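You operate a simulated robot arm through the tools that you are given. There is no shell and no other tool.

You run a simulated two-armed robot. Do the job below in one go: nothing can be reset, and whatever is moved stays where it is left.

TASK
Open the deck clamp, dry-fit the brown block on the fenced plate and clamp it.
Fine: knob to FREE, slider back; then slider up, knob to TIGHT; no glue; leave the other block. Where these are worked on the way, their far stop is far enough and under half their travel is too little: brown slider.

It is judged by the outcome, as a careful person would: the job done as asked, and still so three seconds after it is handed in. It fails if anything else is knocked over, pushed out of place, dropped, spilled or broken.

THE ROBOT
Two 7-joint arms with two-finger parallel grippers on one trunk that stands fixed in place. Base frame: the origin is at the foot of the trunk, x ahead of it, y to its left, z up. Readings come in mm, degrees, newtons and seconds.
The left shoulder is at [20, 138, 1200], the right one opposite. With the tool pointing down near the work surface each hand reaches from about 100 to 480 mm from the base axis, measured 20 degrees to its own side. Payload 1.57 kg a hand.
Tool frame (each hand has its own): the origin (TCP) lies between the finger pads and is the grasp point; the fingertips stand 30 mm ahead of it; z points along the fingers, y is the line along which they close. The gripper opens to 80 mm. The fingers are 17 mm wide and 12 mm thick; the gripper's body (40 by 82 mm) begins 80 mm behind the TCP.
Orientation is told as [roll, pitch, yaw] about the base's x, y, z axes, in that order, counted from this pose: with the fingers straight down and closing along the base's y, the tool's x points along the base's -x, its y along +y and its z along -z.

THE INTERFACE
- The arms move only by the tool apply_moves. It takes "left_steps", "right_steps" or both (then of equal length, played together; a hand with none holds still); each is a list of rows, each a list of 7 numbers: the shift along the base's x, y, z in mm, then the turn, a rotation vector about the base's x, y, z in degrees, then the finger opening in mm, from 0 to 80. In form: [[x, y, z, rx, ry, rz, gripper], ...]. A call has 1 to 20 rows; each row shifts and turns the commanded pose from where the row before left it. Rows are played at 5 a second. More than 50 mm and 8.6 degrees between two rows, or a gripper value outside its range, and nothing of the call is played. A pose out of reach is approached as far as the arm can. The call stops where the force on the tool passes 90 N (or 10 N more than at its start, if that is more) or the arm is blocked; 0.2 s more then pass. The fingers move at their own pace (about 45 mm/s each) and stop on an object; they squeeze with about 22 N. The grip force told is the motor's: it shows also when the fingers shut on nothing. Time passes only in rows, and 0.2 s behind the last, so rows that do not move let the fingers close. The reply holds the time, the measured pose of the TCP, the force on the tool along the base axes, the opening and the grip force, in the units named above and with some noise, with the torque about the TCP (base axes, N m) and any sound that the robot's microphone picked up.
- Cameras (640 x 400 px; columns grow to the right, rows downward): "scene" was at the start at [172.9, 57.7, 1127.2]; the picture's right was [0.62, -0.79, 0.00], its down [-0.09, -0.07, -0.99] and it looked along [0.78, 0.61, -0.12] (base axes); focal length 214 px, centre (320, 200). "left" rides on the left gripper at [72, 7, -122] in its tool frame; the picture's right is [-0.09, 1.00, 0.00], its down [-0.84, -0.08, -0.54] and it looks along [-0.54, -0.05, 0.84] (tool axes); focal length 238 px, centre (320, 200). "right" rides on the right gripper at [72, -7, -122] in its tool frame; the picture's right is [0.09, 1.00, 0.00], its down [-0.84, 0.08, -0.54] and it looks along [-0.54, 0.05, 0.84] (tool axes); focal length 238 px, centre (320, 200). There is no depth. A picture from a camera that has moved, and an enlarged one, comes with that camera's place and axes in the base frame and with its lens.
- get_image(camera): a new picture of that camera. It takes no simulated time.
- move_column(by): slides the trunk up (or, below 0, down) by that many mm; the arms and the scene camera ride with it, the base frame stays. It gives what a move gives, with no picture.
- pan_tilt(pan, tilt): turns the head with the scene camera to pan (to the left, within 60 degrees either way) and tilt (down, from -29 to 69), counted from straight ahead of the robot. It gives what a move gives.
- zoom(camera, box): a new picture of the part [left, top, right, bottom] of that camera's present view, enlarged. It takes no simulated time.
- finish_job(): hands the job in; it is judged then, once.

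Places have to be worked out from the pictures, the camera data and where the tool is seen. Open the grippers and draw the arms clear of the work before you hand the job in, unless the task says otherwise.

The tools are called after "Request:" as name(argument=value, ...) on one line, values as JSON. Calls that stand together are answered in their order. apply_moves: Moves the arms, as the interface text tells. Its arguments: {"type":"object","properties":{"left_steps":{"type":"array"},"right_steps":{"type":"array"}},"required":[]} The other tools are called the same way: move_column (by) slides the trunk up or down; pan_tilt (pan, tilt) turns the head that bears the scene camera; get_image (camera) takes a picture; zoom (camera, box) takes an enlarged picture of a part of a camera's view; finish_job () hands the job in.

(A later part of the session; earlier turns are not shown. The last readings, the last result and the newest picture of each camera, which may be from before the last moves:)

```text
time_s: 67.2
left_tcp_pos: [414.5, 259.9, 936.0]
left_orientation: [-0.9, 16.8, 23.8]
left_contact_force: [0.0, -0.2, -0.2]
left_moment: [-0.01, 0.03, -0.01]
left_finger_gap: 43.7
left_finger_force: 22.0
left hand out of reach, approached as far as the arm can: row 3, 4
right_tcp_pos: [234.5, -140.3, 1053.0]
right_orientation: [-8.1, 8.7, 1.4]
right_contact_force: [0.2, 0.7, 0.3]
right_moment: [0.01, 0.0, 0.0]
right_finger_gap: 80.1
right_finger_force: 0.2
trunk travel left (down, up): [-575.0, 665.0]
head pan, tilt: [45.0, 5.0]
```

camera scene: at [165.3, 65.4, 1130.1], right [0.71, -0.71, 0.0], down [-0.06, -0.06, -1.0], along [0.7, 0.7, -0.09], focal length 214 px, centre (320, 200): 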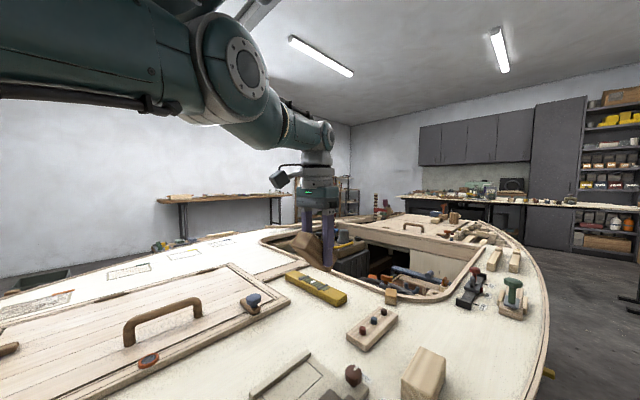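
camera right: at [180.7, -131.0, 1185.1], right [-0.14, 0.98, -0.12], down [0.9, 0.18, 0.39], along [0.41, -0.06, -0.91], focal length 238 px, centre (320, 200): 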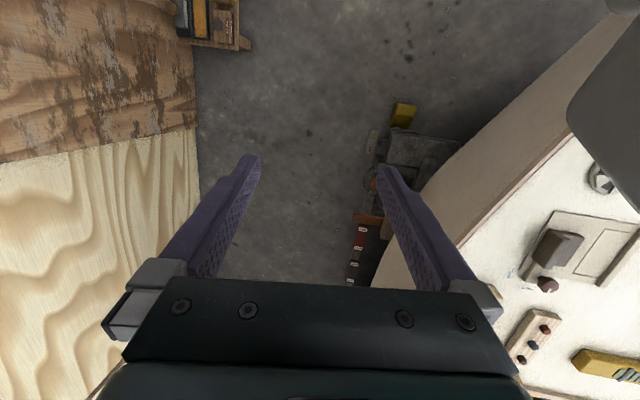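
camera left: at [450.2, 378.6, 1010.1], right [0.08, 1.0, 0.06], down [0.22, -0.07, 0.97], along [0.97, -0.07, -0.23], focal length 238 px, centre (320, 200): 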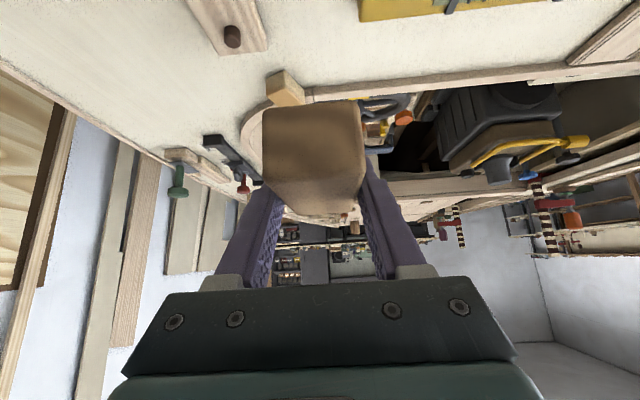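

The wrist stays on its reach sphere. The elbow must take part if the wrist joint reaches its own limit, so I'll undo the yaw and pitch the fingers further toward the robot around a nearly fixed wrist point, watching for the elbow to yield.

Request:
apply_moves(left_steps=[[0, 0, 0, 0, 0, -8, 30], [0, 0, 0, 0, 0, -8, 30], [0, 0, 0, 0, 0, -8, 30], [-27, -1, 9, 0, 7, 0, 30], [-26, -1, 12, 0, 7, 0, 30], [-24, -1, 14.6, 0, 7, 0, 30], [-22, -1, 17, 0, 7, 0, 30], [0, 0, 0, 0, 0, 0, 30]])

Request:
get_image(camera="scene")

```text
time_s: 69.0
left_tcp_pos: [363.8, 260.5, 958.6]
left_orientation: [-0.9, 30.9, -0.2]
left_contact_force: [-0.4, -0.2, -1.1]
left_moment: [-0.01, -0.05, 0.03]
left_finger_gap: 43.8
left_finger_force: 22.0
left hand out of reach, approached as far as the arm can: row 5, 6, 7
right_tcp_pos: [235.0, -140.2, 1053.8]
right_orientation: [-8.2, 8.6, 1.3]
right_contact_force: [-0.6, -0.5, 0.5]
right_moment: [0.0, 0.0, -0.03]
right_finger_gap: 79.9
right_finger_force: 0.0
trunk travel left (down, up): [-575.0, 665.0]
head pan, tilt: [45.0, 5.0]
```

```text
taken
camera scene: at [165.3, 65.4, 1130.1], right [0.71, -0.71, 0.0], down [-0.06, -0.06, -1.0], along [0.7, 0.7, -0.09], focal length 214 px, centre (320, 200)
```

scene: 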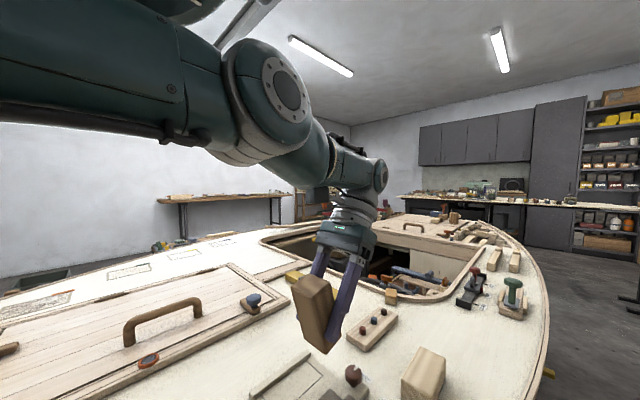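

Pitch stopped at about 31°, apparently at a wrist limit. I'll check that pitching back works, which will tell me whether a joint at its limit can be released.

Request:
apply_moves(left_steps=[[20, 0, -10, 0, -6, 0, 30], [0, 0, 0, 0, 0, 0, 30]])

Request:
apply_moves(left_steps=[[-10, 0, 0, 0, 0, 0, 30], [0, 0, 0, 0, 0, 0, 30]])

```text
time_s: 69.6
left_tcp_pos: [383.9, 260.7, 947.9]
left_orientation: [-0.9, 24.8, -0.1]
left_contact_force: [0.1, 0.5, -0.7]
left_moment: [-0.01, -0.04, 0.02]
left_finger_gap: 43.5
left_finger_force: 21.9
right_tcp_pos: [234.4, -139.9, 1053.8]
right_orientation: [-8.1, 8.7, 1.5]
right_contact_force: [0.7, -0.7, -0.6]
right_moment: [-0.01, 0.03, 0.02]
right_finger_gap: 79.6
right_finger_force: 0.1
trunk travel left (down, up): [-575.0, 665.0]
head pan, tilt: [45.0, 5.0]
```

```text
time_s: 70.2
left_tcp_pos: [383.4, 260.7, 948.1]
left_orientation: [-0.8, 24.8, -0.2]
left_contact_force: [0.1, -0.2, -0.8]
left_moment: [0.03, -0.03, 0.0]
left_finger_gap: 43.6
left_finger_force: 22.1
left hand out of reach, approached as far as the arm can: row 1
right_tcp_pos: [233.2, -140.9, 1054.0]
right_orientation: [-8.1, 8.7, 1.4]
right_contact_force: [0.2, 0.5, -0.1]
right_moment: [0.02, 0.01, 0.01]
right_finger_gap: 79.9
right_finger_force: 0.1
trunk travel left (down, up): [-575.0, 665.0]
head pan, tilt: [45.0, 5.0]
```

Only the purely radial direction is locked: the wrist sits on a sphere of about 481 mm around the shoulder. I can still reach every pose by using the column height as the missing degree of freedom. I'll raise the column, rotate the tool back to the grasp tilt, and then swing the hand down along the sphere.

Request:
move_column(by=240)

Request:
apply_moves(left_steps=[[20.5, 0, -8, 0, -6, 0, 30], [21, 0, -6, 0, -6, 0, 30], [22, 0, -4, 0, -6, 0, 30], [22, 0, -2, 0, -6, 0, 30], [22, 0, 1, 0, -6, 0, 30], [22, 0, 3, 0, -6, 0, 30], [0, 0, 0, 0, 0, 0, 30]])

```text
time_s: 72.7
left_tcp_pos: [383.2, 261.3, 1188.7]
left_orientation: [-0.9, 24.8, -0.2]
left_contact_force: [-0.5, -0.2, -2.2]
left_moment: [0.0, -0.01, 0.0]
left_finger_gap: 43.3
left_finger_force: 22.1
right_tcp_pos: [232.8, -140.3, 1293.4]
right_orientation: [-8.1, 8.7, 1.4]
right_contact_force: [0.0, 0.3, -0.1]
right_moment: [0.0, -0.01, -0.01]
right_finger_gap: 79.8
right_finger_force: 0.1
trunk travel left (down, up): [-815.0, 425.0]
head pan, tilt: [45.0, 5.0]
```

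```text
time_s: 74.3
left_tcp_pos: [513.9, 261.4, 1174.0]
left_orientation: [-0.8, -11.2, -0.2]
left_contact_force: [0.0, 0.5, -0.9]
left_moment: [-0.03, -0.03, 0.0]
left_finger_gap: 43.8
left_finger_force: 21.9
right_tcp_pos: [233.8, -140.8, 1294.5]
right_orientation: [-8.1, 8.6, 1.4]
right_contact_force: [-0.1, 0.1, 0.0]
right_moment: [-0.06, -0.01, 0.0]
right_finger_gap: 80.0
right_finger_force: 0.1
trunk travel left (down, up): [-815.0, 425.0]
head pan, tilt: [45.0, 5.0]
```

No flags while following the sphere, so the model holds. I'll swing the hand along the computed sphere path, first half.

Request:
apply_moves(left_steps=[[-1, 21, -23.2, 0, -2.07, 0, 30], [-1.5, 21, -23.3, 0, -2.07, 0, 30], [-5, 19.5, -22.3, 0, -2.07, 0, 30], [-6.5, 19, -22, 0, -2.07, 0, 30], [-9, 16.5, -20.7, 0, -2.07, 0, 30], [-10.2, 15.2, -20.3, 0, -2.07, 0, 30], [-12.8, 12.8, -19.5, 0, -2.07, 0, 30], [-13.5, 11.8, -19.1, 0, -2.07, 0, 30], [0, 0, 0, 0, 0, 0, 30]])

```text
time_s: 76.3
left_tcp_pos: [451.4, 396.2, 1004.5]
left_orientation: [-0.9, -27.8, -0.2]
left_contact_force: [0.2, 0.8, -1.2]
left_moment: [-0.01, 0.0, 0.01]
left_finger_gap: 43.7
left_finger_force: 22.0
left hand out of reach, approached as far as the arm can: row 5
right_tcp_pos: [234.3, -139.6, 1293.9]
right_orientation: [-8.1, 8.7, 1.4]
right_contact_force: [-0.5, 0.0, 0.3]
right_moment: [-0.01, 0.06, -0.02]
right_finger_gap: 80.0
right_finger_force: 0.1
trunk travel left (down, up): [-815.0, 425.0]
head pan, tilt: [45.0, 5.0]
```

On track. A quick inward test here to see whether the elbow has unlocked, then a picture.

Request:
apply_moves(left_steps=[[-7, -4, 5, 0, 0, 0, 30], [-7, -4, 5, 0, 0, 0, 30], [0, 0, 0, 0, 0, 0, 30]])

Request:
get_image(camera="left")

Request:
pan_tilt(pan=45, tilt=50)

Request:
get_image(camera="scene")

```text
time_s: 77.1
left_tcp_pos: [438.1, 388.0, 1014.2]
left_orientation: [-0.8, -27.6, -0.1]
left_contact_force: [-0.6, 0.0, -1.3]
left_moment: [0.01, 0.0, 0.01]
left_finger_gap: 43.6
left_finger_force: 22.0
right_tcp_pos: [233.8, -140.7, 1294.5]
right_orientation: [-8.1, 8.8, 1.4]
right_contact_force: [0.1, 0.4, -0.4]
right_moment: [0.03, 0.0, -0.01]
right_finger_gap: 79.9
right_finger_force: 0.1
trunk travel left (down, up): [-815.0, 425.0]
head pan, tilt: [45.0, 5.0]
```

```text
taken
camera left: at [317.9, 396.3, 1087.8], right [0.09, 1.0, 0.03], down [0.49, -0.07, 0.87], along [0.87, -0.06, -0.49], focal length 238 px, centre (320, 200)
```

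left: 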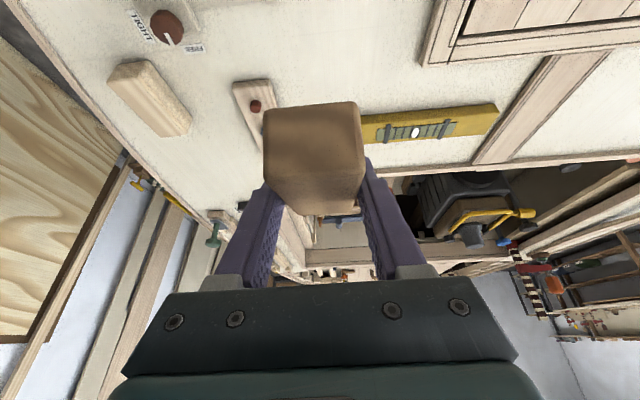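

```text
time_s: 78.2
left_tcp_pos: [437.5, 387.9, 1014.6]
left_orientation: [-0.8, -27.7, -0.1]
left_contact_force: [-0.2, -0.3, -0.7]
left_moment: [0.02, -0.02, 0.0]
left_finger_gap: 43.8
left_finger_force: 21.1
right_tcp_pos: [235.1, -141.4, 1294.3]
right_orientation: [-8.0, 8.6, 1.4]
right_contact_force: [-0.7, 0.8, -0.3]
right_moment: [0.02, 0.02, -0.01]
right_finger_gap: 80.1
right_finger_force: 0.0
trunk travel left (down, up): [-815.0, 425.0]
head pan, tilt: [45.0, 50.0]
```

```text
taken
camera scene: at [154.8, 55.0, 1300.2], right [0.71, -0.71, 0.0], down [-0.54, -0.54, -0.64], along [0.46, 0.45, -0.77], focal length 214 px, centre (320, 200)
```

scene: 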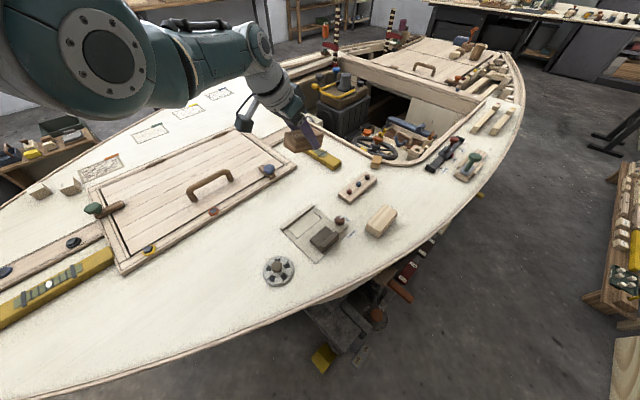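

The elbow has unlocked: the inward moves were followed exactly. I'll bring the hand back to about [330, 405] while restoring the grasp tilt so the block is level.

Request:
apply_moves(left_steps=[[-18, 3, 0, 0, -2.8, 0, 30], [-18, 3, 0, 0, -2.8, 0, 30], [-18, 3, 0, 0, -2.8, 0, 30], [-18, 3, 0, 0, -2.8, 0, 30], [-18, 3, 0, 0, -2.7, 0, 30], [-18, 3, 0, 0, -2.7, 0, 30], [0, 0, 0, 0.8, 0, 0, 30]])

Request:
move_column(by=-100)

Request:
get_image(camera="scene")

Request:
get_image(camera="left")

```text
time_s: 79.8
left_tcp_pos: [329.2, 406.2, 1014.6]
left_orientation: [0.3, -44.3, -1.0]
left_contact_force: [-0.1, -0.3, -0.5]
left_moment: [0.03, 0.02, 0.01]
left_finger_gap: 43.4
left_finger_force: 21.9
right_tcp_pos: [233.2, -141.0, 1294.6]
right_orientation: [-8.2, 8.8, 1.4]
right_contact_force: [0.3, -0.5, -0.5]
right_moment: [-0.01, -0.01, 0.02]
right_finger_gap: 80.0
right_finger_force: 0.1
trunk travel left (down, up): [-815.0, 425.0]
head pan, tilt: [45.0, 50.0]
```

```text
time_s: 81.2
left_tcp_pos: [327.8, 405.5, 916.2]
left_orientation: [0.3, -44.3, -0.9]
left_contact_force: [-0.6, -0.8, -0.8]
left_moment: [-0.02, 0.0, -0.02]
left_finger_gap: 43.3
left_finger_force: 22.3
right_tcp_pos: [234.5, -140.2, 1194.0]
right_orientation: [-8.1, 8.7, 1.4]
right_contact_force: [-0.1, -0.4, -0.4]
right_moment: [0.03, 0.03, -0.01]
right_finger_gap: 80.0
right_finger_force: 0.0
trunk travel left (down, up): [-715.0, 525.0]
head pan, tilt: [45.0, 50.0]
```

```text
taken
camera scene: at [154.8, 55.0, 1200.2], right [0.71, -0.71, 0.0], down [-0.54, -0.54, -0.64], along [0.45, 0.45, -0.77], focal length 214 px, centre (320, 200)
```

scene: 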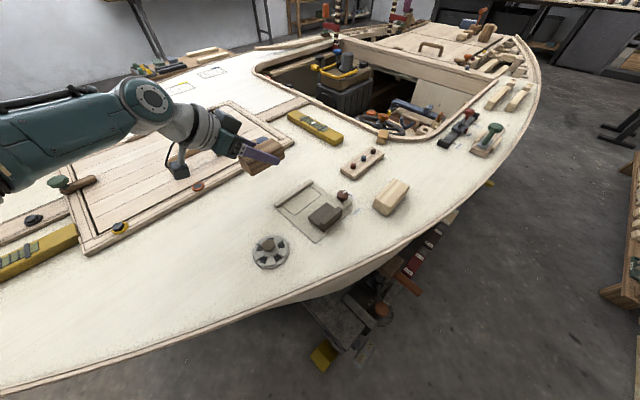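

```text
taken
camera left: at [192.3, 413.7, 951.5], right [0.08, 0.99, 0.07], down [0.22, -0.08, 0.97], along [0.97, -0.06, -0.23], focal length 238 px, centre (320, 200)
```

left: 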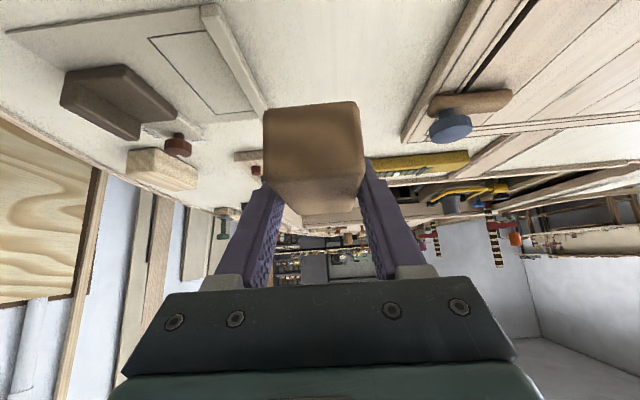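

The block hovers level over the free deck left of the fence. To keep comfortable reach for the regrip, I'll shift it a bit nearer ([300, 398]) and lower the column another 100 with the hand raised to compensate.

Request:
apply_moves(left_steps=[[-7, -2, 15, 0, 0, 0.3, 30], [-7, -2, 15, 0, 0, 0.3, 30], [-7, -2, 15, 0, 0, 0.3, 30], [-7, -2, 15, 0, 0, 0, 30], [0, 0, 0, 0, 0, 0, 30]])

Request:
move_column(by=-100)

Request:
get_image(camera="scene")

```text
time_s: 82.3
left_tcp_pos: [300.6, 395.9, 975.0]
left_orientation: [0.3, -44.3, -0.1]
left_contact_force: [1.2, 0.2, -1.2]
left_moment: [0.0, 0.01, 0.0]
left_finger_gap: 43.3
left_finger_force: 21.8
right_tcp_pos: [234.8, -140.4, 1194.1]
right_orientation: [-8.2, 8.7, 1.4]
right_contact_force: [0.7, -0.9, -0.6]
right_moment: [0.01, 0.01, 0.02]
right_finger_gap: 80.0
right_finger_force: 0.0
trunk travel left (down, up): [-715.0, 525.0]
head pan, tilt: [45.0, 50.0]
```

```text
time_s: 83.7
left_tcp_pos: [301.6, 396.9, 875.9]
left_orientation: [0.4, -44.3, 0.0]
left_contact_force: [-0.3, 0.1, -0.7]
left_moment: [-0.02, -0.02, -0.02]
left_finger_gap: 43.6
left_finger_force: 22.0
right_tcp_pos: [235.1, -140.7, 1093.4]
right_orientation: [-8.1, 8.6, 1.4]
right_contact_force: [0.3, -0.7, 0.1]
right_moment: [0.0, -0.02, 0.04]
right_finger_gap: 79.9
right_finger_force: 0.1
trunk travel left (down, up): [-615.0, 625.0]
head pan, tilt: [45.0, 50.0]
```

```text
taken
camera scene: at [154.8, 55.0, 1100.2], right [0.71, -0.71, 0.0], down [-0.54, -0.54, -0.64], along [0.45, 0.45, -0.77], focal length 214 px, centre (320, 200)
```

scene: 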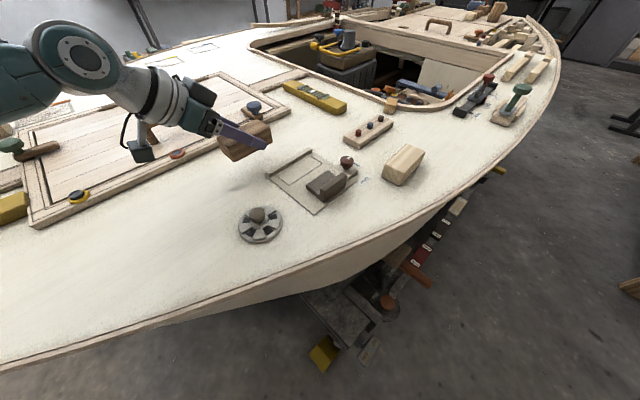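

Clear deck below. I'll lower toward the deck, then slowly touch down.

Request:
apply_moves(left_steps=[[0, 0, -10, 0, 0, 0, 30], [0, 0, -10, 0, 0, 0, 30], [0, 0, -10, 0, 0, 0, 30], [0, 0, -5, 0, 0, 0, 30], [0, 0, 0, 0, 0, 0, 30]])

Request:
zoom(camera="scene", box=[100, 50, 340, 220])

```text
time_s: 84.9
left_tcp_pos: [302.3, 398.0, 839.8]
left_orientation: [0.4, -44.2, -0.1]
left_contact_force: [0.1, -0.9, -1.0]
left_moment: [-0.06, 0.02, 0.0]
left_finger_gap: 43.8
left_finger_force: 22.4
right_tcp_pos: [233.3, -140.7, 1093.7]
right_orientation: [-8.1, 8.7, 1.5]
right_contact_force: [-0.6, 0.2, 0.8]
right_moment: [-0.02, -0.02, 0.01]
right_finger_gap: 79.8
right_finger_force: 0.1
trunk travel left (down, up): [-615.0, 625.0]
head pan, tilt: [45.0, 50.0]
```

```text
2.35 times, centred on (220, 135) of scene
camera zoom: at [154.8, 54.9, 1100.2], right [0.71, -0.71, 0.0], down [-0.54, -0.54, -0.64], along [0.45, 0.45, -0.77], focal length 505 px, centre (555, 353)
```

zoom: 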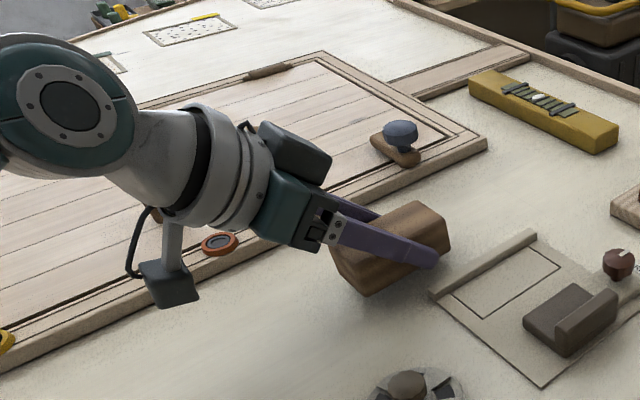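

Nearly there; I'll step down 2 mm at a time watching the vertical force.

Request:
apply_moves(left_steps=[[0, 0, -3, 0, 0, 0, 30], [0, 0, -2, 0, 0, 0, 30], [0, 0, -2, 0, 0, 0, 30], [0, 0, 0, 0, 0, 0, 30]])

```text
time_s: 85.9
left_tcp_pos: [299.1, 396.2, 832.2]
left_orientation: [0.3, -44.3, -0.1]
left_contact_force: [0.1, -0.6, -2.0]
left_moment: [0.01, 0.03, 0.01]
left_finger_gap: 43.5
left_finger_force: 21.8
right_tcp_pos: [234.3, -139.4, 1094.0]
right_orientation: [-8.1, 8.7, 1.5]
right_contact_force: [0.3, 0.2, 0.8]
right_moment: [0.0, 0.01, -0.01]
right_finger_gap: 80.3
right_finger_force: 0.1
trunk travel left (down, up): [-615.0, 625.0]
head pan, tilt: [45.0, 50.0]
```

Request:
apply_moves(left_steps=[[0, 0, -1.5, 0, 0, 0, 30], [0, 0, -1.5, 0, 0, 0, 30], [0, 0, 0, 0, 0, 0, 30]])

Request:
zoom(camera="scene", box=[180, 90, 310, 180])

```text
time_s: 86.7
left_tcp_pos: [298.6, 396.1, 830.3]
left_orientation: [0.3, -44.3, -0.1]
left_contact_force: [-0.2, 0.5, -0.7]
left_moment: [-0.02, 0.02, 0.02]
left_finger_gap: 43.4
left_finger_force: 22.0
right_tcp_pos: [234.0, -141.0, 1094.0]
right_orientation: [-8.1, 8.7, 1.4]
right_contact_force: [-0.7, 1.1, -0.2]
right_moment: [0.04, -0.01, 0.0]
right_finger_gap: 80.2
right_finger_force: 0.0
trunk travel left (down, up): [-615.0, 625.0]
head pan, tilt: [45.0, 50.0]
```

```text
4.44 times, centred on (245, 135) of scene
camera zoom: at [154.8, 54.9, 1100.2], right [0.71, -0.71, 0.0], down [-0.54, -0.54, -0.64], along [0.45, 0.45, -0.77], focal length 953 px, centre (653, 489)
```

zoom: 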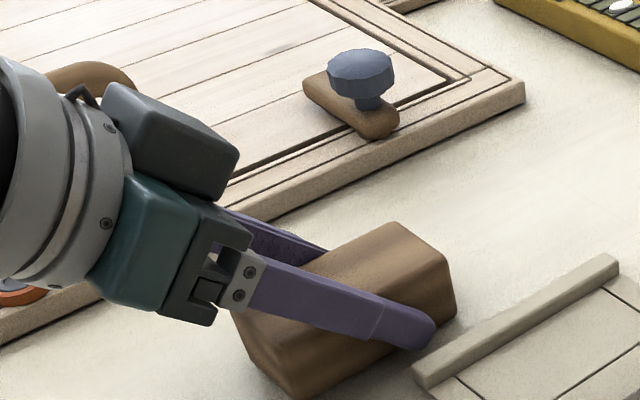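

Request:
apply_moves(left_steps=[[0, 0, -1.5, 0, 0, 0, 30], [0, 0, -1.5, 0, 0, 0, 30], [0, 0, 0, 0, 0, 0, 30]])

Request:
zoom(camera="scene", box=[200, 110, 290, 190])

```text
time_s: 87.5
left_tcp_pos: [301.0, 397.7, 828.5]
left_orientation: [0.4, -44.5, -0.1]
left_contact_force: [-7.6, -4.1, 19.2]
left_moment: [-0.22, 0.3, -0.03]
left_finger_gap: 43.4
left_finger_force: 21.7
right_tcp_pos: [233.4, -139.6, 1093.6]
right_orientation: [-8.0, 8.7, 1.4]
right_contact_force: [1.3, -0.5, 0.0]
right_moment: [-0.02, 0.0, -0.03]
right_finger_gap: 80.0
right_finger_force: 0.1
trunk travel left (down, up): [-615.0, 625.0]
head pan, tilt: [45.0, 50.0]
```

```text
5.00 times, centred on (245, 150) of scene
camera zoom: at [154.6, 55.4, 1100.4], right [0.71, -0.71, 0.0], down [-0.54, -0.54, -0.64], along [0.45, 0.45, -0.77], focal length 1072 px, centre (695, 450)
```

zoom: 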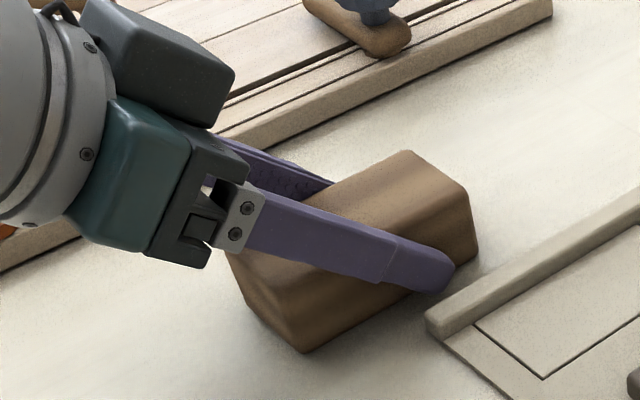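

Touchdown at 19 N. I'll ease up, open the fingers, and retreat back along the tool axis.

Request:
apply_moves(left_steps=[[0, 0, 1, 0, 0, 0, 30], [0, 0, 0, 0, 0, 0, 48], [0, 0, 0, 0, 0, 0, 60], [0, 0, 0, 0, 0, 0, 62], [-7, 0, 7, 0, 0, 0, 62], [-14, 0, 14, 0, 0, 0, 62], [-14, 0, 14, 0, 0, 0, 62], [-14, 0, 14, 0, 0, 0, 62], [0, 0, 15, 0, 0, 0, 62], [0, 0, 0, 0, 0, 0, 62]])

Request:
get_image(camera="left")

Request:
zoom(camera="scene", box=[100, 50, 400, 230])

```text
time_s: 89.7
left_tcp_pos: [250.4, 395.3, 893.7]
left_orientation: [0.3, -44.3, -0.1]
left_contact_force: [0.4, 0.8, 0.0]
left_moment: [0.0, -0.03, -0.02]
left_finger_gap: 61.8
left_finger_force: 0.0
right_tcp_pos: [233.1, -140.5, 1093.9]
right_orientation: [-8.1, 8.7, 1.4]
right_contact_force: [0.3, -0.5, 0.2]
right_moment: [-0.01, 0.01, -0.04]
right_finger_gap: 79.9
right_finger_force: 0.0
trunk travel left (down, up): [-615.0, 625.0]
head pan, tilt: [45.0, 50.0]
```

```text
taken
camera left: at [114.4, 401.2, 928.6], right [0.06, 1.0, 0.07], down [0.22, -0.08, 0.97], along [0.97, -0.05, -0.23], focal length 238 px, centre (320, 200)
```

left: 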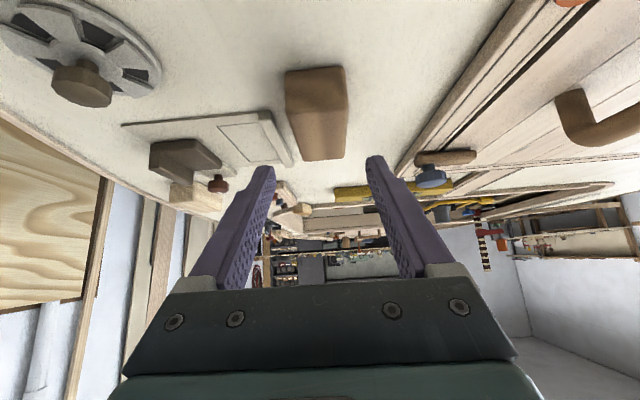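

```text
2.13 times, centred on (250, 140) of scene
camera zoom: at [154.8, 55.0, 1100.2], right [0.71, -0.71, 0.0], down [-0.54, -0.54, -0.64], along [0.45, 0.45, -0.77], focal length 458 px, centre (469, 328)
```

zoom: 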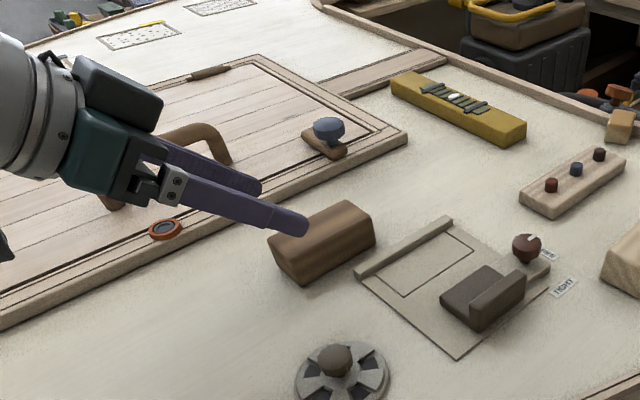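

The block stands free at about centre [306, 395], aligned with x. I'll rotate the hand to vertical and move above it.

Request:
apply_moves(left_steps=[[4, 0, 8, 0, 6.33, 0, 62], [8, 0, 6, 0, 6.33, 0, 62], [8, 0, 4, 0, 6.33, 0, 62], [8, 0, 4, 0, 6.33, 0, 62], [9, 0, 2, 0, 6.33, 0, 62], [9, 0, 2, 0, 6.33, 0, 62], [9, 0, 0, 0, 6.33, 0, 62], [0, 0, 0, 0, 0, 0, 62]])

Request:
get_image(camera="left")

Request:
zoom(camera="scene", box=[130, 50, 400, 230])

```text
time_s: 91.5
left_tcp_pos: [304.7, 396.4, 919.9]
left_orientation: [0.3, 0.2, -0.1]
left_contact_force: [0.1, 0.4, 0.7]
left_moment: [-0.04, -0.01, -0.03]
left_finger_gap: 61.9
left_finger_force: 0.1
right_tcp_pos: [233.8, -140.4, 1094.1]
right_orientation: [-8.1, 8.7, 1.4]
right_contact_force: [-0.2, 0.3, -0.3]
right_moment: [0.01, 0.02, 0.01]
right_finger_gap: 80.2
right_finger_force: 0.1
trunk travel left (down, up): [-615.0, 625.0]
head pan, tilt: [45.0, 50.0]
```

```text
taken
camera left: at [234.4, 401.5, 1040.2], right [0.09, 1.0, 0.01], down [0.84, -0.08, 0.54], along [0.54, -0.05, -0.84], focal length 238 px, centre (320, 200)
```

left: 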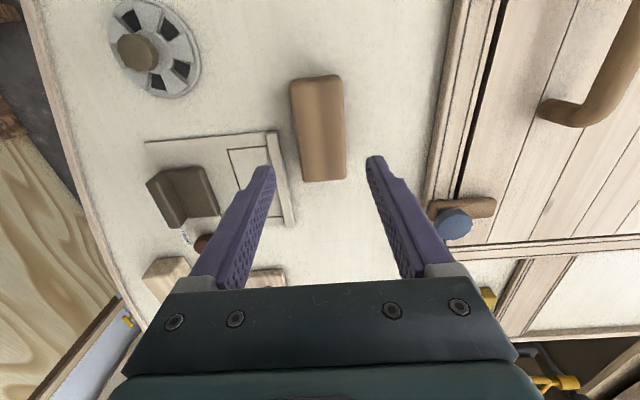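

```text
2.22 times, centred on (265, 140) of scene
camera zoom: at [154.9, 55.0, 1100.2], right [0.71, -0.71, 0.0], down [-0.54, -0.54, -0.64], along [0.45, 0.45, -0.77], focal length 477 px, centre (442, 333)
```

zoom: 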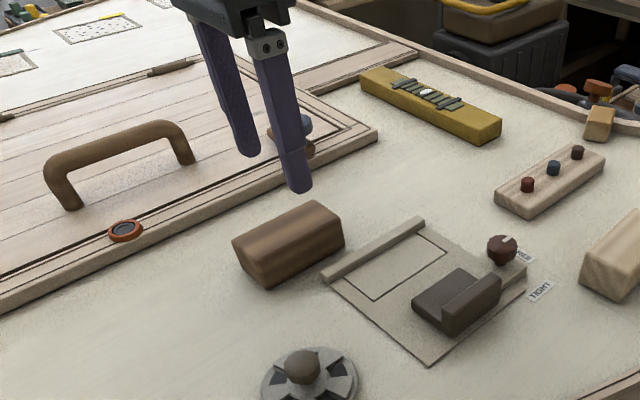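

Request:
zoom(camera="left", box=[220, 60, 380, 240])

```text
2.22 times, centred on (300, 150) of left
camera zoom: at [234.4, 401.5, 1040.2], right [0.09, 1.0, 0.01], down [0.84, -0.08, 0.54], along [0.54, -0.05, -0.84], focal length 530 px, centre (364, 311)
```

zoom: 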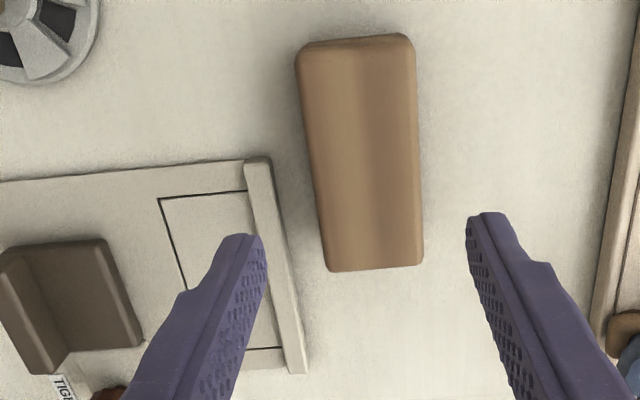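

The block lies at x 256–347, y 374.5–417.7, centre [301.5, 396], yaw ≈0. The outline on the plate is centred at [362, 318]. I'll grip it high and vertically so the fingertips will clear the fence, with an opening of 54 mm.

Request:
apply_moves(left_steps=[[-2.5, 0, -10, 0, 0, 0, 54], [0, 0, -20, 0, 0, 0, 54], [0, 0, -15, 0, 0, 0, 54], [0, 0, -10, 0, 0, 0, 54], [0, 0, -10, 0, 0, 0, 54], [0, 0, 0, 0, 0, 0, 54]])

Request:
get_image(camera="left")

Request:
zoom(camera="scene", box=[180, 80, 320, 190])

```text
time_s: 92.9
left_tcp_pos: [304.9, 397.1, 852.2]
left_orientation: [0.3, 0.0, -0.1]
left_contact_force: [0.0, -1.0, -0.1]
left_moment: [-0.01, 0.01, 0.01]
left_finger_gap: 54.0
left_finger_force: 0.0
right_tcp_pos: [233.5, -140.7, 1092.9]
right_orientation: [-8.1, 8.7, 1.4]
right_contact_force: [-0.7, -0.1, 0.5]
right_moment: [0.0, -0.01, 0.01]
right_finger_gap: 79.8
right_finger_force: 0.1
trunk travel left (down, up): [-615.0, 625.0]
head pan, tilt: [45.0, 50.0]
```

```text
taken
camera left: at [233.3, 402.8, 973.4], right [0.09, 1.0, 0.01], down [0.84, -0.08, 0.54], along [0.54, -0.05, -0.84], focal length 238 px, centre (320, 200)
```

left: 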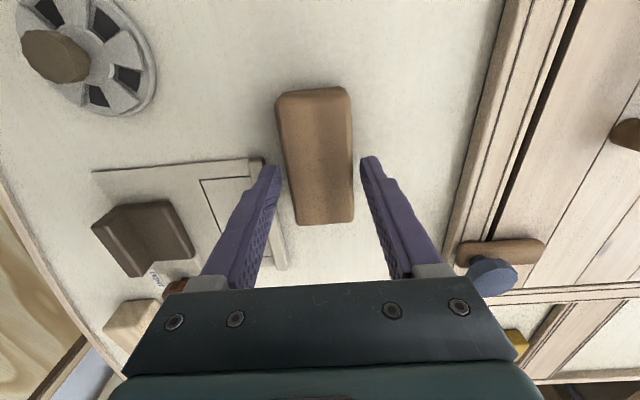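

```text
3.64 times, centred on (250, 135) of scene
camera zoom: at [154.8, 55.0, 1100.2], right [0.71, -0.71, 0.0], down [-0.54, -0.54, -0.64], along [0.45, 0.45, -0.77], focal length 780 px, centre (574, 436)
```

zoom: 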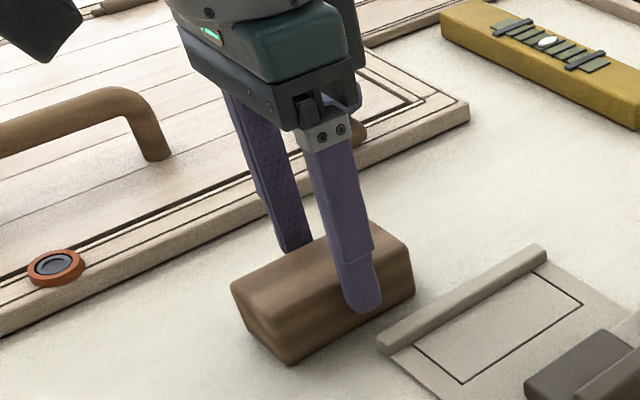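

The fingers straddle the block evenly. I'll lower 10 mm more and close.

Request:
apply_moves(left_steps=[[0, 0, -5, 0, 0, 0, 54], [0, 0, -5, 0, 0, 0, 54], [0, 0, 0, 0, 0, 0, 46], [0, 0, 0, 0, 0, 0, 30], [0, 0, 0, 0, 0, 0, 30], [0, 0, 0, 0, 0, 0, 30]])

```text
time_s: 94.3
left_tcp_pos: [304.7, 397.5, 842.8]
left_orientation: [0.3, -0.1, -0.1]
left_contact_force: [0.8, 0.4, 0.1]
left_moment: [-0.02, -0.02, 0.03]
left_finger_gap: 43.3
left_finger_force: 22.7
right_tcp_pos: [234.8, -140.9, 1093.1]
right_orientation: [-8.1, 8.7, 1.5]
right_contact_force: [0.1, 0.4, 0.5]
right_moment: [0.05, -0.02, -0.02]
right_finger_gap: 79.6
right_finger_force: 0.0
trunk travel left (down, up): [-615.0, 625.0]
head pan, tilt: [45.0, 50.0]
```

Gripped at 43.3 mm. I'll lift 45 mm, carry it over the fence to above the outline, and check.

Request:
apply_moves(left_steps=[[0, 0, 10, 0, 0, 0, 30], [0, 0, 15, 0, 0, 0, 30], [0, 0, 20, 0, 0, 0, 30], [10, -13, 0, 0, 0, 0, 30], [10, -14, 0, 0, 0, 0, 30], [10, -14, 0, 0, 0, 0, 30], [10, -14, 0, 0, 0, 0, 30], [10, -13, 0, 0, 0, 0, 30], [10, -13, 0, 0, 0, 0, 30], [0, 0, 0, 0, 0, 0, 30]])

Request:
get_image(camera="left")

Request:
zoom(camera="scene", box=[230, 80, 400, 220])

```text
time_s: 96.5
left_tcp_pos: [363.2, 314.6, 889.6]
left_orientation: [0.4, 0.0, -0.2]
left_contact_force: [0.4, -0.1, 0.3]
left_moment: [0.01, 0.02, 0.0]
left_finger_gap: 43.4
left_finger_force: 21.4
right_tcp_pos: [234.1, -139.5, 1093.9]
right_orientation: [-8.1, 8.7, 1.5]
right_contact_force: [-0.6, -0.4, 0.3]
right_moment: [0.0, -0.01, 0.0]
right_finger_gap: 80.0
right_finger_force: 0.0
trunk travel left (down, up): [-615.0, 625.0]
head pan, tilt: [45.0, 50.0]
```

```text
taken
camera left: at [292.5, 320.8, 1010.9], right [0.09, 1.0, 0.01], down [0.84, -0.08, 0.54], along [0.54, -0.05, -0.84], focal length 238 px, centre (320, 200)
```

left: 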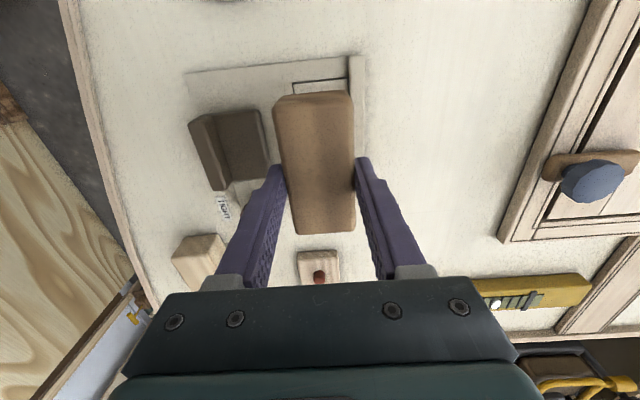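

```text
2.86 times, centred on (315, 150) of scene
camera zoom: at [154.8, 54.9, 1100.2], right [0.71, -0.71, 0.0], down [-0.54, -0.54, -0.64], along [0.45, 0.45, -0.77], focal length 613 px, centre (334, 343)
```

zoom: 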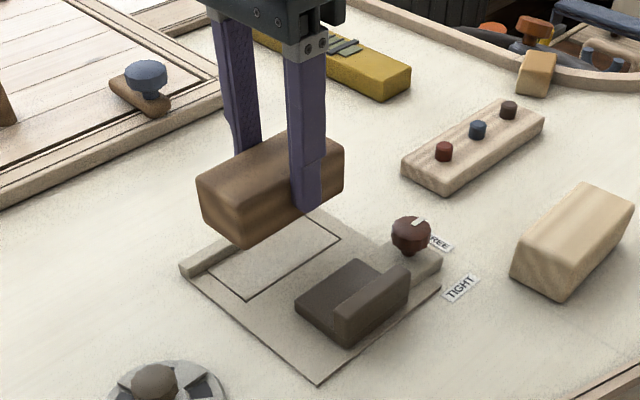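

The block is over the outline (centre ≈[360, 315]) with about 3 mm to the fence. I'll nudge +1.5 in x, descend, and touch down gently.

Request:
apply_moves(left_steps=[[1.5, 0, -10, 0, 0, 0, 30], [0, 0, -10, 0, 0, 0, 30], [0, 0, -8, 0, 0, 0, 30], [0, 0, -6, 0, 0, 0, 30], [0, 0, 0, 0, 0, 0, 30]])

Request:
zoom(camera="scene", box=[250, 110, 370, 210])

Request:
zoom(camera="left", box=[160, 40, 400, 220])

```text
time_s: 97.7
left_tcp_pos: [365.0, 314.6, 853.9]
left_orientation: [0.3, 0.1, 0.0]
left_contact_force: [-0.1, 0.6, -1.1]
left_moment: [-0.01, 0.02, -0.01]
left_finger_gap: 43.2
left_finger_force: 22.3
right_tcp_pos: [233.9, -140.9, 1093.6]
right_orientation: [-8.1, 8.7, 1.3]
right_contact_force: [0.3, -0.5, 0.1]
right_moment: [0.0, 0.02, -0.01]
right_finger_gap: 80.2
right_finger_force: 0.0
trunk travel left (down, up): [-615.0, 625.0]
head pan, tilt: [45.0, 50.0]
```

```text
4.00 times, centred on (310, 160) of scene
camera zoom: at [154.8, 54.9, 1100.2], right [0.71, -0.71, 0.0], down [-0.54, -0.54, -0.64], along [0.45, 0.45, -0.77], focal length 858 px, centre (360, 360)
```

zoom: 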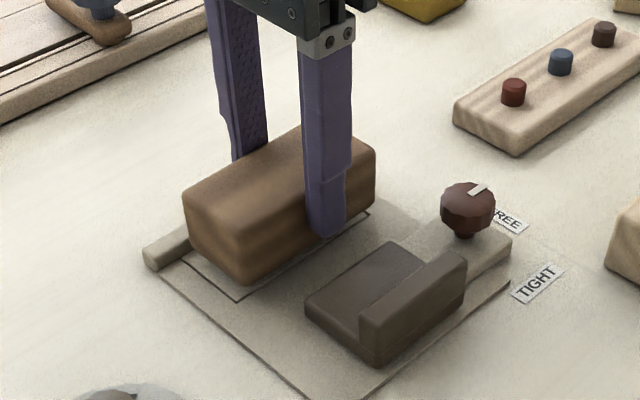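

```text
2.22 times, centred on (280, 130) of left
camera zoom: at [294.1, 320.8, 975.1], right [0.09, 1.0, 0.01], down [0.84, -0.08, 0.54], along [0.54, -0.05, -0.84], focal length 530 px, centre (409, 356)
```

zoom: 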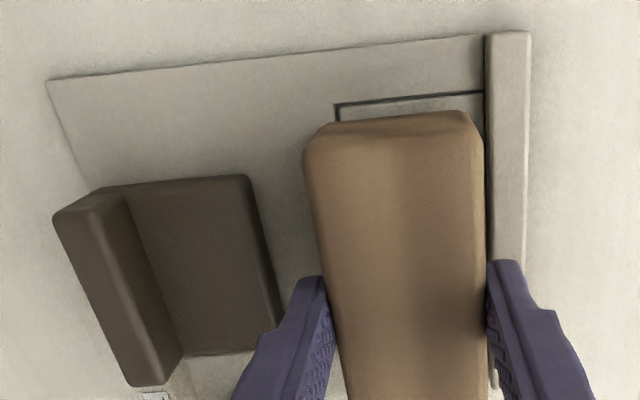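

Aligned well, about 7 mm above the plate. I'll touch down in small steps.

Request:
apply_moves(left_steps=[[0, 0, -3, 0, 0, 0, 30], [0, 0, -2, 0, 0, 0, 30], [0, 0, -1, 0, 0, 0, 30], [0, 0, 0, 0, 0, 0, 30]])

```text
time_s: 98.7
left_tcp_pos: [366.3, 315.6, 847.8]
left_orientation: [0.3, 0.1, 0.0]
left_contact_force: [0.7, -0.2, -0.6]
left_moment: [-0.01, 0.01, 0.01]
left_finger_gap: 43.4
left_finger_force: 22.2
right_tcp_pos: [234.1, -140.3, 1093.6]
right_orientation: [-8.0, 8.6, 1.3]
right_contact_force: [0.0, -0.3, 0.0]
right_moment: [0.0, 0.0, 0.01]
right_finger_gap: 79.7
right_finger_force: 0.0
trunk travel left (down, up): [-615.0, 625.0]
head pan, tilt: [45.0, 50.0]
```

Request:
apply_moves(left_steps=[[0, 0, -1, 0, 0, 0, 30], [0, 0, -1, 0, 0, 0, 30], [0, 0, 0, 0, 0, 0, 30]])

Request:
zoom(camera="scene", box=[260, 120, 350, 200])

```text
time_s: 99.5
left_tcp_pos: [367.0, 315.5, 845.9]
left_orientation: [0.4, 0.0, -0.2]
left_contact_force: [0.1, 0.4, -1.1]
left_moment: [0.02, 0.04, -0.01]
left_finger_gap: 43.3
left_finger_force: 22.2
right_tcp_pos: [235.6, -140.1, 1093.0]
right_orientation: [-8.1, 8.7, 1.4]
right_contact_force: [-0.3, -1.0, 0.5]
right_moment: [-0.02, -0.01, 0.0]
right_finger_gap: 80.1
right_finger_force: 0.2
trunk travel left (down, up): [-615.0, 625.0]
head pan, tilt: [45.0, 50.0]
```

```text
5.00 times, centred on (305, 160) of scene
camera zoom: at [154.8, 54.9, 1100.2], right [0.71, -0.71, 0.0], down [-0.54, -0.54, -0.64], along [0.45, 0.45, -0.77], focal length 1072 px, centre (395, 400)
```

zoom: 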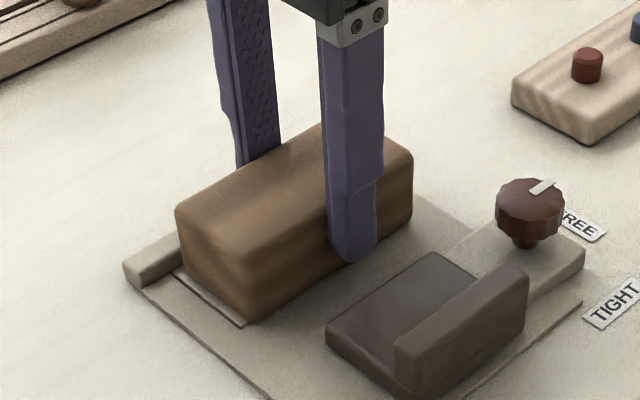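

Request:
apply_moves(left_steps=[[0, 0, -1, 0, 0, 0, 30], [0, 0, 0, 0, 0, 0, 30]])

Request:
apply_moves(left_steps=[[0, 0, -1, 0, 0, 0, 30], [0, 0, 0, 0, 0, 0, 30]])

```text
time_s: 100.1
left_tcp_pos: [365.5, 316.3, 844.8]
left_orientation: [0.2, -0.1, -0.1]
left_contact_force: [-1.8, -0.9, 5.6]
left_moment: [-0.19, 0.05, -0.06]
left_finger_gap: 43.1
left_finger_force: 22.6
right_tcp_pos: [234.1, -139.9, 1094.3]
right_orientation: [-8.2, 8.7, 1.4]
right_contact_force: [-0.7, 0.6, -0.5]
right_moment: [-0.01, 0.01, 0.02]
right_finger_gap: 79.9
right_finger_force: 0.0
trunk travel left (down, up): [-615.0, 625.0]
head pan, tilt: [45.0, 50.0]
```

```text
time_s: 100.7
left_tcp_pos: [366.5, 316.7, 845.1]
left_orientation: [0.3, -0.2, -0.1]
left_contact_force: [-5.9, -4.3, 21.9]
left_moment: [-0.25, 0.15, -0.02]
left_finger_gap: 43.6
left_finger_force: 22.4
right_tcp_pos: [234.4, -139.5, 1094.0]
right_orientation: [-8.1, 8.6, 1.4]
right_contact_force: [0.3, 0.2, -0.3]
right_moment: [0.02, -0.01, 0.01]
right_finger_gap: 80.3
right_finger_force: 0.1
trunk travel left (down, up): [-615.0, 625.0]
head pan, tilt: [45.0, 50.0]
```

Contact with the plate at about 22 N. I'll ease up 1 mm, open just enough, and lift away.

Request:
apply_moves(left_steps=[[0, 0, 1, 0, 0, 0, 30], [0, 0, 0, 0, 0, 0, 48], [0, 0, 0, 0, 0, 0, 52], [0, 0, 5, 0, 0, 0, 52], [0, 0, 15, 0, 0, 0, 52], [0, 0, 20, 0, 0, 0, 52], [0, 0, 20, 0, 0, 0, 52], [0, 0, 0, 0, 0, 0, 52]])

Request:
zoom(camera="left", box=[160, 40, 400, 240])

Request:
zoom(camera="scene", box=[240, 110, 380, 220])

```text
time_s: 102.5
left_tcp_pos: [365.4, 314.4, 905.0]
left_orientation: [0.3, 0.1, -0.1]
left_contact_force: [-0.4, -0.5, 0.9]
left_moment: [0.03, 0.01, -0.01]
left_finger_gap: 52.2
left_finger_force: 0.1
right_tcp_pos: [234.1, -139.8, 1095.0]
right_orientation: [-8.1, 8.6, 1.4]
right_contact_force: [1.5, 0.4, 0.4]
right_moment: [-0.02, 0.01, -0.02]
right_finger_gap: 79.8
right_finger_force: 0.0
trunk travel left (down, up): [-615.0, 625.0]
head pan, tilt: [45.0, 50.0]
```

```text
2.00 times, centred on (280, 140) of left
camera zoom: at [294.0, 320.5, 1025.9], right [0.09, 1.0, 0.01], down [0.84, -0.08, 0.54], along [0.54, -0.05, -0.84], focal length 477 px, centre (400, 320)
```

zoom: 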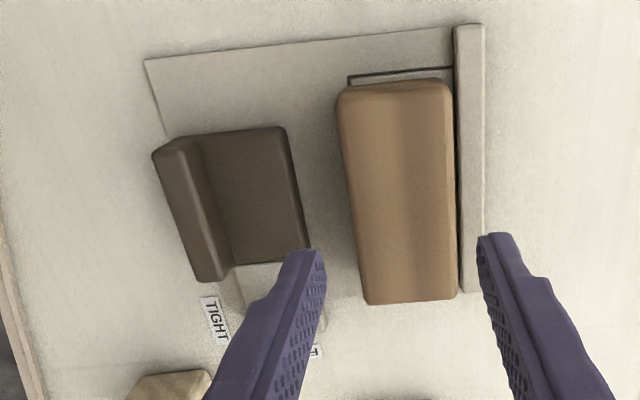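

```text
3.64 times, centred on (310, 165) of scene
camera zoom: at [154.8, 55.0, 1100.2], right [0.71, -0.71, 0.0], down [-0.54, -0.54, -0.64], along [0.45, 0.45, -0.77], focal length 780 px, centre (356, 327)
```

zoom: 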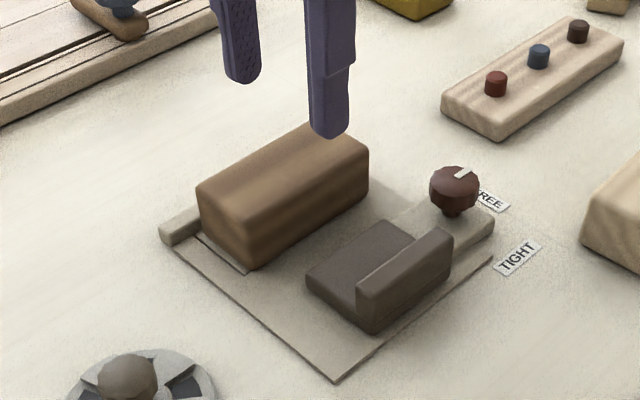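

The block sits on the outline (x 316–409), flush by the fence. Next I grip the slider handle, now centred near [358, 227], and drive it up.

Request:
apply_moves(left_steps=[[0, -5, 10, 0, 0, 0, 50], [-2, -15, 0, 0, 0, 0, 50], [-2, -17, 0, 0, 0, 0, 50], [-2, -17, 0, 0, 0, 0, 50], [-1, -17, 0, 0, 0, 0, 50], [0, -17, 0, 0, 0, 0, 50], [0, 0, -15, 0, 0, 0, 50], [0, 0, -15, 0, 0, 0, 50], [0, 0, 0, 0, 0, 0, 50]])

Request:
get_image(camera="left")

Request:
zoom(camera="scene", box=[240, 110, 380, 220])

```text
time_s: 104.5
left_tcp_pos: [357.3, 227.7, 884.1]
left_orientation: [0.3, 0.0, -0.1]
left_contact_force: [-0.5, 0.9, -0.3]
left_moment: [0.02, -0.01, 0.03]
left_finger_gap: 50.0
left_finger_force: 0.1
right_tcp_pos: [234.6, -140.6, 1092.7]
right_orientation: [-8.1, 8.7, 1.4]
right_contact_force: [-0.1, 0.0, 0.4]
right_moment: [0.0, -0.03, 0.03]
right_finger_gap: 80.0
right_finger_force: 0.0
trunk travel left (down, up): [-615.0, 625.0]
head pan, tilt: [45.0, 50.0]
```

```text
taken
camera left: at [286.1, 233.7, 1005.2], right [0.09, 1.0, 0.01], down [0.84, -0.08, 0.54], along [0.54, -0.05, -0.84], focal length 238 px, centre (320, 200)
```

left: 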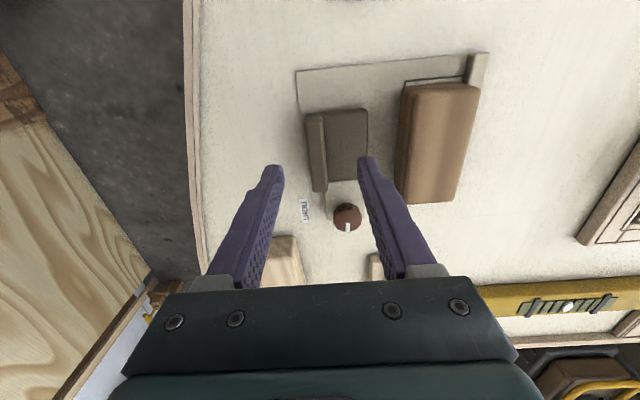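

```text
3.64 times, centred on (310, 165) of scene
camera zoom: at [154.8, 55.0, 1100.2], right [0.71, -0.71, 0.0], down [-0.54, -0.54, -0.64], along [0.45, 0.45, -0.77], focal length 780 px, centre (356, 327)
```

zoom: 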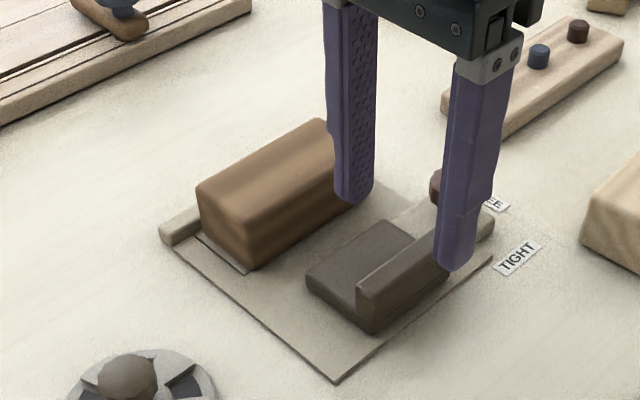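

Alignment is good (handle centre y≈225). I'll descend and close on it.

Request:
apply_moves(left_steps=[[0, -1, -12, 0, 0, 0, 50], [0, -1, -12, 0, 0, 0, 50], [0, 0, -8, 0, 0, 0, 50], [0, 0, -4, 0, 0, 0, 50], [0, 0, 0, 0, 0, 0, 30], [0, 0, 0, 0, 0, 0, 5], [0, 0, 0, 0, 0, 0, 5], [0, 0, 0, 0, 0, 0, 5]])

Request:
zoom(camera="scene", box=[240, 110, 380, 220])

```text
time_s: 106.3
left_tcp_pos: [358.2, 225.7, 849.3]
left_orientation: [0.4, -0.1, 0.0]
left_contact_force: [1.0, -0.7, -2.9]
left_moment: [-0.34, -0.05, 0.23]
left_finger_gap: 13.8
left_finger_force: 29.3
right_tcp_pos: [233.8, -139.7, 1093.4]
right_orientation: [-8.1, 8.7, 1.3]
right_contact_force: [0.6, 0.2, -0.4]
right_moment: [0.0, 0.03, -0.01]
right_finger_gap: 79.8
right_finger_force: 0.2
trunk travel left (down, up): [-615.0, 625.0]
head pan, tilt: [45.0, 50.0]
```

```text
3.64 times, centred on (310, 165) of scene
camera zoom: at [154.8, 54.9, 1100.1], right [0.71, -0.71, 0.0], down [-0.54, -0.54, -0.64], along [0.45, 0.45, -0.77], focal length 780 px, centre (356, 327)
```

zoom: 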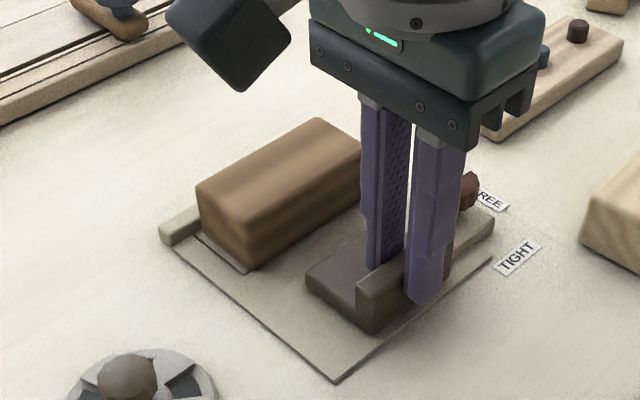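

The handle is held. I'll push the slider up toward the block, 4 mm per row, for the first 16 mm.

Request:
apply_moves(left_steps=[[0, 4, 0, 0, 0, 0, 5], [0, 4, 0, 0, 0, 0, 5], [0, 4, 0, 0, 0, 0, 5], [0, 3, 0, 0, 0, 0, 5], [0, 0, 0, 0, 0, 0, 5]])

Request:
zoom(camera="scene", box=[240, 110, 380, 220])

```text
time_s: 107.5
left_tcp_pos: [358.9, 240.1, 848.3]
left_orientation: [0.3, 0.0, -0.1]
left_contact_force: [-7.7, -1.6, 17.1]
left_moment: [-0.43, 0.68, 0.23]
left_finger_gap: 13.7
left_finger_force: 30.5
right_tcp_pos: [234.4, -138.9, 1094.3]
right_orientation: [-8.0, 8.8, 1.5]
right_contact_force: [-0.5, -0.5, 0.3]
right_moment: [-0.03, -0.04, 0.0]
right_finger_gap: 80.1
right_finger_force: 0.1
trunk travel left (down, up): [-615.0, 625.0]
head pan, tilt: [45.0, 50.0]
```

```text
3.64 times, centred on (310, 165) of scene
camera zoom: at [154.4, 55.4, 1100.2], right [0.71, -0.71, 0.0], down [-0.54, -0.54, -0.64], along [0.45, 0.45, -0.77], focal length 780 px, centre (356, 327)
```

zoom: 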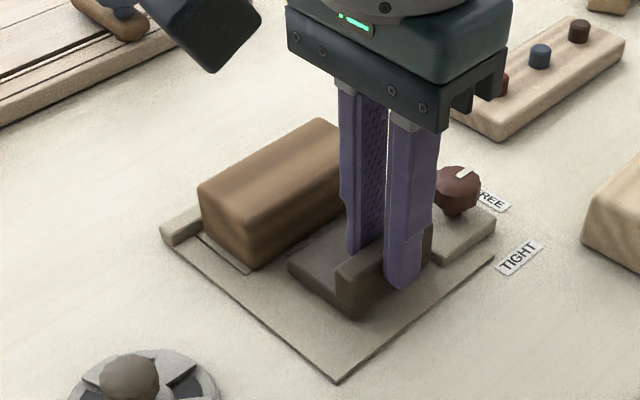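

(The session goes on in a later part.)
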